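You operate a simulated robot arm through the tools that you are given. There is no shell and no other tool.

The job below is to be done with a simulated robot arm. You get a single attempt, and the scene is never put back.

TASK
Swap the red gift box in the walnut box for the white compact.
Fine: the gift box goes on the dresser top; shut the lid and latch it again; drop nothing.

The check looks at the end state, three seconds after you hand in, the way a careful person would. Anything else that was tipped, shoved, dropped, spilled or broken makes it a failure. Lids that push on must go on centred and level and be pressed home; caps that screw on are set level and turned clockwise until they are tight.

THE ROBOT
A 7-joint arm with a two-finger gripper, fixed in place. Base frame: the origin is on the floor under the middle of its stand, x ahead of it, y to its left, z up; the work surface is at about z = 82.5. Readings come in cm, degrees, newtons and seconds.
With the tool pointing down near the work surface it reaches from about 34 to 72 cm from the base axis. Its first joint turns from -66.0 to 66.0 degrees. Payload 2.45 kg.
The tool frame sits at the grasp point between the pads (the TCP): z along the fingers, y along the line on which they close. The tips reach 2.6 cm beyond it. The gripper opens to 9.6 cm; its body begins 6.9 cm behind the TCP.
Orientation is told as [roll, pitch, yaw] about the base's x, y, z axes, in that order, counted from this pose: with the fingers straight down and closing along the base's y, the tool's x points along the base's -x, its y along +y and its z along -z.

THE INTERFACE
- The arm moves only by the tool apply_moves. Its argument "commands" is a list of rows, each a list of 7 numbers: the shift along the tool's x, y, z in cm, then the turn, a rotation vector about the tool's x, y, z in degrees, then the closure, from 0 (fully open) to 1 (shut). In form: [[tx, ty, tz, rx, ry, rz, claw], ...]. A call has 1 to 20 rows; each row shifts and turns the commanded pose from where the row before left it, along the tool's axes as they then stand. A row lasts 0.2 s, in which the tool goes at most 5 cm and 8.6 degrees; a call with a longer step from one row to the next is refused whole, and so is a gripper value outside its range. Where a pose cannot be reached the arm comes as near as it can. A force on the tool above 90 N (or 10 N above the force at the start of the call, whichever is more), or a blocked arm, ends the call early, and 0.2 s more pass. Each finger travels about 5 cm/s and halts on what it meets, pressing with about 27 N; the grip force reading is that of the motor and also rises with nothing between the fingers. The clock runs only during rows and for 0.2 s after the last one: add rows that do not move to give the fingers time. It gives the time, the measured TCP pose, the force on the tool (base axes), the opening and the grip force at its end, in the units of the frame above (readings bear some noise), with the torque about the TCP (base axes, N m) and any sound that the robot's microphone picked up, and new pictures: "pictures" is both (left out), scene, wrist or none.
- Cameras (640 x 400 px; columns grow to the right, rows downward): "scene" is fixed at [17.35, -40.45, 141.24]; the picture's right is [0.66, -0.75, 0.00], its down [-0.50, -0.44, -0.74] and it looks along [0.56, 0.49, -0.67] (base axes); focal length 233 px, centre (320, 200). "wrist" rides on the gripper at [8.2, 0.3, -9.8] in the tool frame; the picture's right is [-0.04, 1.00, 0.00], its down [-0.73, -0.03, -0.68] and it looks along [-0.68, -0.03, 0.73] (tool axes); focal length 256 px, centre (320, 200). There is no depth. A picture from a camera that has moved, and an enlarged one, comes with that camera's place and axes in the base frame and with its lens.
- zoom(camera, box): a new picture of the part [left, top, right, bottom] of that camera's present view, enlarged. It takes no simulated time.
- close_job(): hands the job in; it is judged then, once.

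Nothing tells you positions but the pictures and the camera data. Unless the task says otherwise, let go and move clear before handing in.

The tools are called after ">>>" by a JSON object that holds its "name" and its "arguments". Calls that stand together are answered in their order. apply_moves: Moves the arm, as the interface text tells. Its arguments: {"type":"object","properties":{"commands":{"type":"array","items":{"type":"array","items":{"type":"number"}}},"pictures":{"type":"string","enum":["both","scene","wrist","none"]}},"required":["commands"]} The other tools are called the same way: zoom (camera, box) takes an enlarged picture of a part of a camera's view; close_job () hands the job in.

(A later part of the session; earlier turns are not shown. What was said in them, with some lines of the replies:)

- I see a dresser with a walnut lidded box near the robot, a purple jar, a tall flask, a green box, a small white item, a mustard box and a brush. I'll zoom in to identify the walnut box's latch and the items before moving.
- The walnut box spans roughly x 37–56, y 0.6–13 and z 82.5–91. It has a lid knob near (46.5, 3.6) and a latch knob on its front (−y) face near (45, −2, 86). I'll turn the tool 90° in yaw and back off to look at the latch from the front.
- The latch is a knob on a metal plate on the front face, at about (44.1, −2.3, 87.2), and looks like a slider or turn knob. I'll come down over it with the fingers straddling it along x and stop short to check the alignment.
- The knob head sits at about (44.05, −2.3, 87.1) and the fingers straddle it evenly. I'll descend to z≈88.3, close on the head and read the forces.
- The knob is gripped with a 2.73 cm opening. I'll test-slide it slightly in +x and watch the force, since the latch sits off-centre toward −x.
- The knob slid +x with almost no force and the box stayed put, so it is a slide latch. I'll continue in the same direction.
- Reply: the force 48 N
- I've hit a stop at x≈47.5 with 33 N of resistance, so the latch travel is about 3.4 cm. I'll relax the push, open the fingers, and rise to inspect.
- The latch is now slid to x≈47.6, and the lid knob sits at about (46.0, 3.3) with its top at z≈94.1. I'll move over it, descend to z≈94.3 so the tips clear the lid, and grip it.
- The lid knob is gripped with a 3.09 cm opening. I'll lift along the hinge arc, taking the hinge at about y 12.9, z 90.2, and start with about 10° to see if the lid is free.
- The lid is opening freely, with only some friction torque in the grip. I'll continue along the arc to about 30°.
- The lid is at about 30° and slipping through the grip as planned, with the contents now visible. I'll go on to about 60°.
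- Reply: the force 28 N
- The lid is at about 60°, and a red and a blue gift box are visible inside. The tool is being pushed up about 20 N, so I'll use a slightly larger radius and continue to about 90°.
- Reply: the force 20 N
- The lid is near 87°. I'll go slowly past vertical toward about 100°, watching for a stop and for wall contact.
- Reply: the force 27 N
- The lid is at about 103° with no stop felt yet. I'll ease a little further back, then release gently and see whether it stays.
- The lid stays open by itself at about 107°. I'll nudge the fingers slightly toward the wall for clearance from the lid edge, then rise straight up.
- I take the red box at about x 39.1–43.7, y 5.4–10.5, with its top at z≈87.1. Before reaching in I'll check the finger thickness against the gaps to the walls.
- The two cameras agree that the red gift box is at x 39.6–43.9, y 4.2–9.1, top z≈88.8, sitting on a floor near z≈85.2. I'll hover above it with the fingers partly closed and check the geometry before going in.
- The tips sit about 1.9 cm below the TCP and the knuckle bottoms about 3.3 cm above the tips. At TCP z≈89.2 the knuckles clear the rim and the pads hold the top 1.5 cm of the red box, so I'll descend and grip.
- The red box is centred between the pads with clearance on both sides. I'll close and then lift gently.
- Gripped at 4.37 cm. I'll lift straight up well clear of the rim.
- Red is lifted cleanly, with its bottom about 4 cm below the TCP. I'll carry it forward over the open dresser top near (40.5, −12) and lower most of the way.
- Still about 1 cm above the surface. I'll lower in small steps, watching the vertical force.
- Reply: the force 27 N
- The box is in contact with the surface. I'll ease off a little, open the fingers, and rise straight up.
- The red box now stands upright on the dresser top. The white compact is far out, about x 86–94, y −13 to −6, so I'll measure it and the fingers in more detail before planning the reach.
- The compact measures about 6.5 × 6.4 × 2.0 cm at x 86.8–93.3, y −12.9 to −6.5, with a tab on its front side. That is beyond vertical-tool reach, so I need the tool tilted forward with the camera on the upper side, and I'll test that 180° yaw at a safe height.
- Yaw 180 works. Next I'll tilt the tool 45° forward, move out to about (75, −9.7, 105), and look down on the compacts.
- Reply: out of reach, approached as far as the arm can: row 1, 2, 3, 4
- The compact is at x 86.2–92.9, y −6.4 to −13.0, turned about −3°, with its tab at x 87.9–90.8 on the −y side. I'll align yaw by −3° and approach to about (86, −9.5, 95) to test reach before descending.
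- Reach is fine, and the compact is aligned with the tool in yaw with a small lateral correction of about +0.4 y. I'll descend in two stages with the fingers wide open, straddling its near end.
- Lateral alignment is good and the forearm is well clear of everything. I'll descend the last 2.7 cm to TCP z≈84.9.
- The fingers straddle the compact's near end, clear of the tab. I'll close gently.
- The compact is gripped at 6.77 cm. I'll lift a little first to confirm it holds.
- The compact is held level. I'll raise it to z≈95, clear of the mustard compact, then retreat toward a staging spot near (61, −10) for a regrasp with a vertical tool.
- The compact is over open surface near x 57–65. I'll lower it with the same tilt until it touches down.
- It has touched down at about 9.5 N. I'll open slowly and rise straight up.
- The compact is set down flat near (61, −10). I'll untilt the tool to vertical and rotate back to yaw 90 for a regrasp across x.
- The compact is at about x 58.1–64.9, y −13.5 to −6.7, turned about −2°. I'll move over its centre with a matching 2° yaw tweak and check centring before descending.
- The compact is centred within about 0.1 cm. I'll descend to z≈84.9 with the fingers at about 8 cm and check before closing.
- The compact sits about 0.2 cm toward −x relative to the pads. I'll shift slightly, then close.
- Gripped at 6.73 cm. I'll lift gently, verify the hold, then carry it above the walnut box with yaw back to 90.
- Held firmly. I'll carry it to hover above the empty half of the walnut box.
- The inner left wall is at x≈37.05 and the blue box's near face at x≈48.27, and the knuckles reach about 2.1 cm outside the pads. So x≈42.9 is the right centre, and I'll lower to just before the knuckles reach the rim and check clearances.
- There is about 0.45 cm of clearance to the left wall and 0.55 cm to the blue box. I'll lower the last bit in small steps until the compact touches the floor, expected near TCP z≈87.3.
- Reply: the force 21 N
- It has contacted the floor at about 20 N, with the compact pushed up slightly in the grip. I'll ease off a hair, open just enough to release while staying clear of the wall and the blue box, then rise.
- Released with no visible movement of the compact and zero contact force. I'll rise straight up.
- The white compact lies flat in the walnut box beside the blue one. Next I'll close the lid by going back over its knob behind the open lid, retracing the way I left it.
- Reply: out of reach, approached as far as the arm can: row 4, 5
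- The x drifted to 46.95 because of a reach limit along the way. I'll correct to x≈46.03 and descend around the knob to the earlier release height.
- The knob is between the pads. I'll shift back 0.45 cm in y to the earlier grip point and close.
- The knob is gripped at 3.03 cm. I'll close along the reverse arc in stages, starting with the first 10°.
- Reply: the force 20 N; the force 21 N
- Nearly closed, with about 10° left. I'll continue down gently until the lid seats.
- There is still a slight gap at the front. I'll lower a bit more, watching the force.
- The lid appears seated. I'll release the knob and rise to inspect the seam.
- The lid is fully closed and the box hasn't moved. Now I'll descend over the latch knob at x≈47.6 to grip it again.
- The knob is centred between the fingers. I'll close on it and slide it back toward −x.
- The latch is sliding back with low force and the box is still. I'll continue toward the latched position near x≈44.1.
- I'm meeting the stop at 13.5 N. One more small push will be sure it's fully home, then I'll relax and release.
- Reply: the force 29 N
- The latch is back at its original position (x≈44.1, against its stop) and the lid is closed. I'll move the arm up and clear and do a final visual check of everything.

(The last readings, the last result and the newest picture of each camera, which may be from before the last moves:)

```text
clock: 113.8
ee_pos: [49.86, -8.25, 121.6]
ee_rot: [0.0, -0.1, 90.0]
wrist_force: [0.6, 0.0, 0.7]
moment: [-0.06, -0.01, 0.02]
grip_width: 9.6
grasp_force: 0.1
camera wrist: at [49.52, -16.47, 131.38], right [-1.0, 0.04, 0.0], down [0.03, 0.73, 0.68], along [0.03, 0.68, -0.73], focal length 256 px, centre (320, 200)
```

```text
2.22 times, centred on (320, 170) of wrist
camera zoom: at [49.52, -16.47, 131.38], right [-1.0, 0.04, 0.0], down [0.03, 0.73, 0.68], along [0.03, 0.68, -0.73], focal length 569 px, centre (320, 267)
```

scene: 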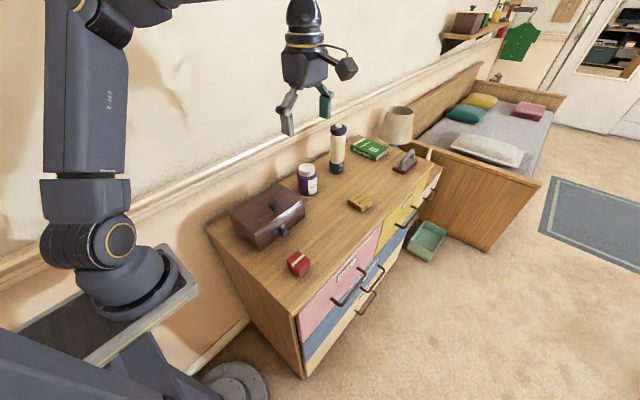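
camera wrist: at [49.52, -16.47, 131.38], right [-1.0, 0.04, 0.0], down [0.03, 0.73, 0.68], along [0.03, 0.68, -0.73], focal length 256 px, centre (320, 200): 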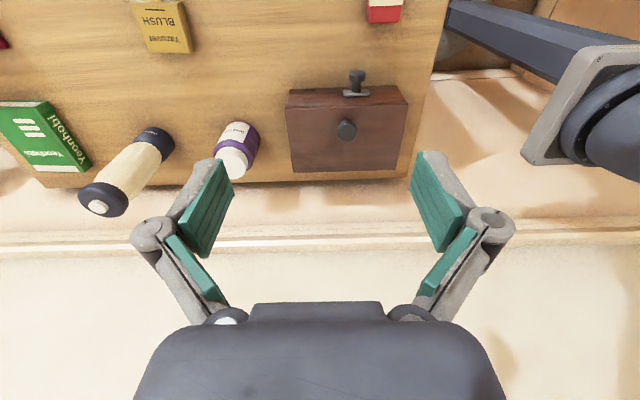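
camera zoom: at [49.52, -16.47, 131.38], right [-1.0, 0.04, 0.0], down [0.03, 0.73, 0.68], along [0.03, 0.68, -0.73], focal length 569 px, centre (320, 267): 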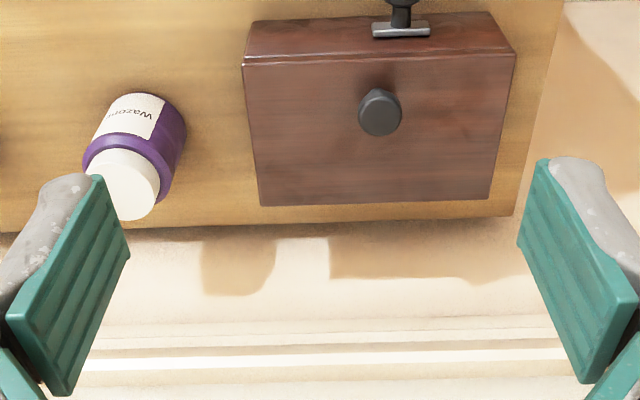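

Final check: the lid is closed level with the seam as at the start, and the latch is back in its original position. The red gift box is upright on the dresser, nothing else has moved, and the arm is clear, so I'll hand in.

>>> {"name": "close_job", "arguments": {}}

```text
The job is handed in.
```

I made the swap and handed the job in. The white compact now lies flat in the walnut box beside the blue gift box, and the red gift box stands upright on the dresser top.

- **Lid and latch:** The lid is closed with its seam looking as it did at the start. The latch slid back to its original position, against its stop. I didn't tug the lid to test the latch, because that risked shifting the box.
- **Compact:** It was out of reach with the gripper pointing straight down. I picked it up with the gripper tilted and set it down on the dresser. Then I gripped it again from above and lowered it to the floor of the box before letting go.
- **Everything else:** Nothing was dropped. In the last pictures the other items on the dresser and the walnut box itself are where they started, and the arm is clear.
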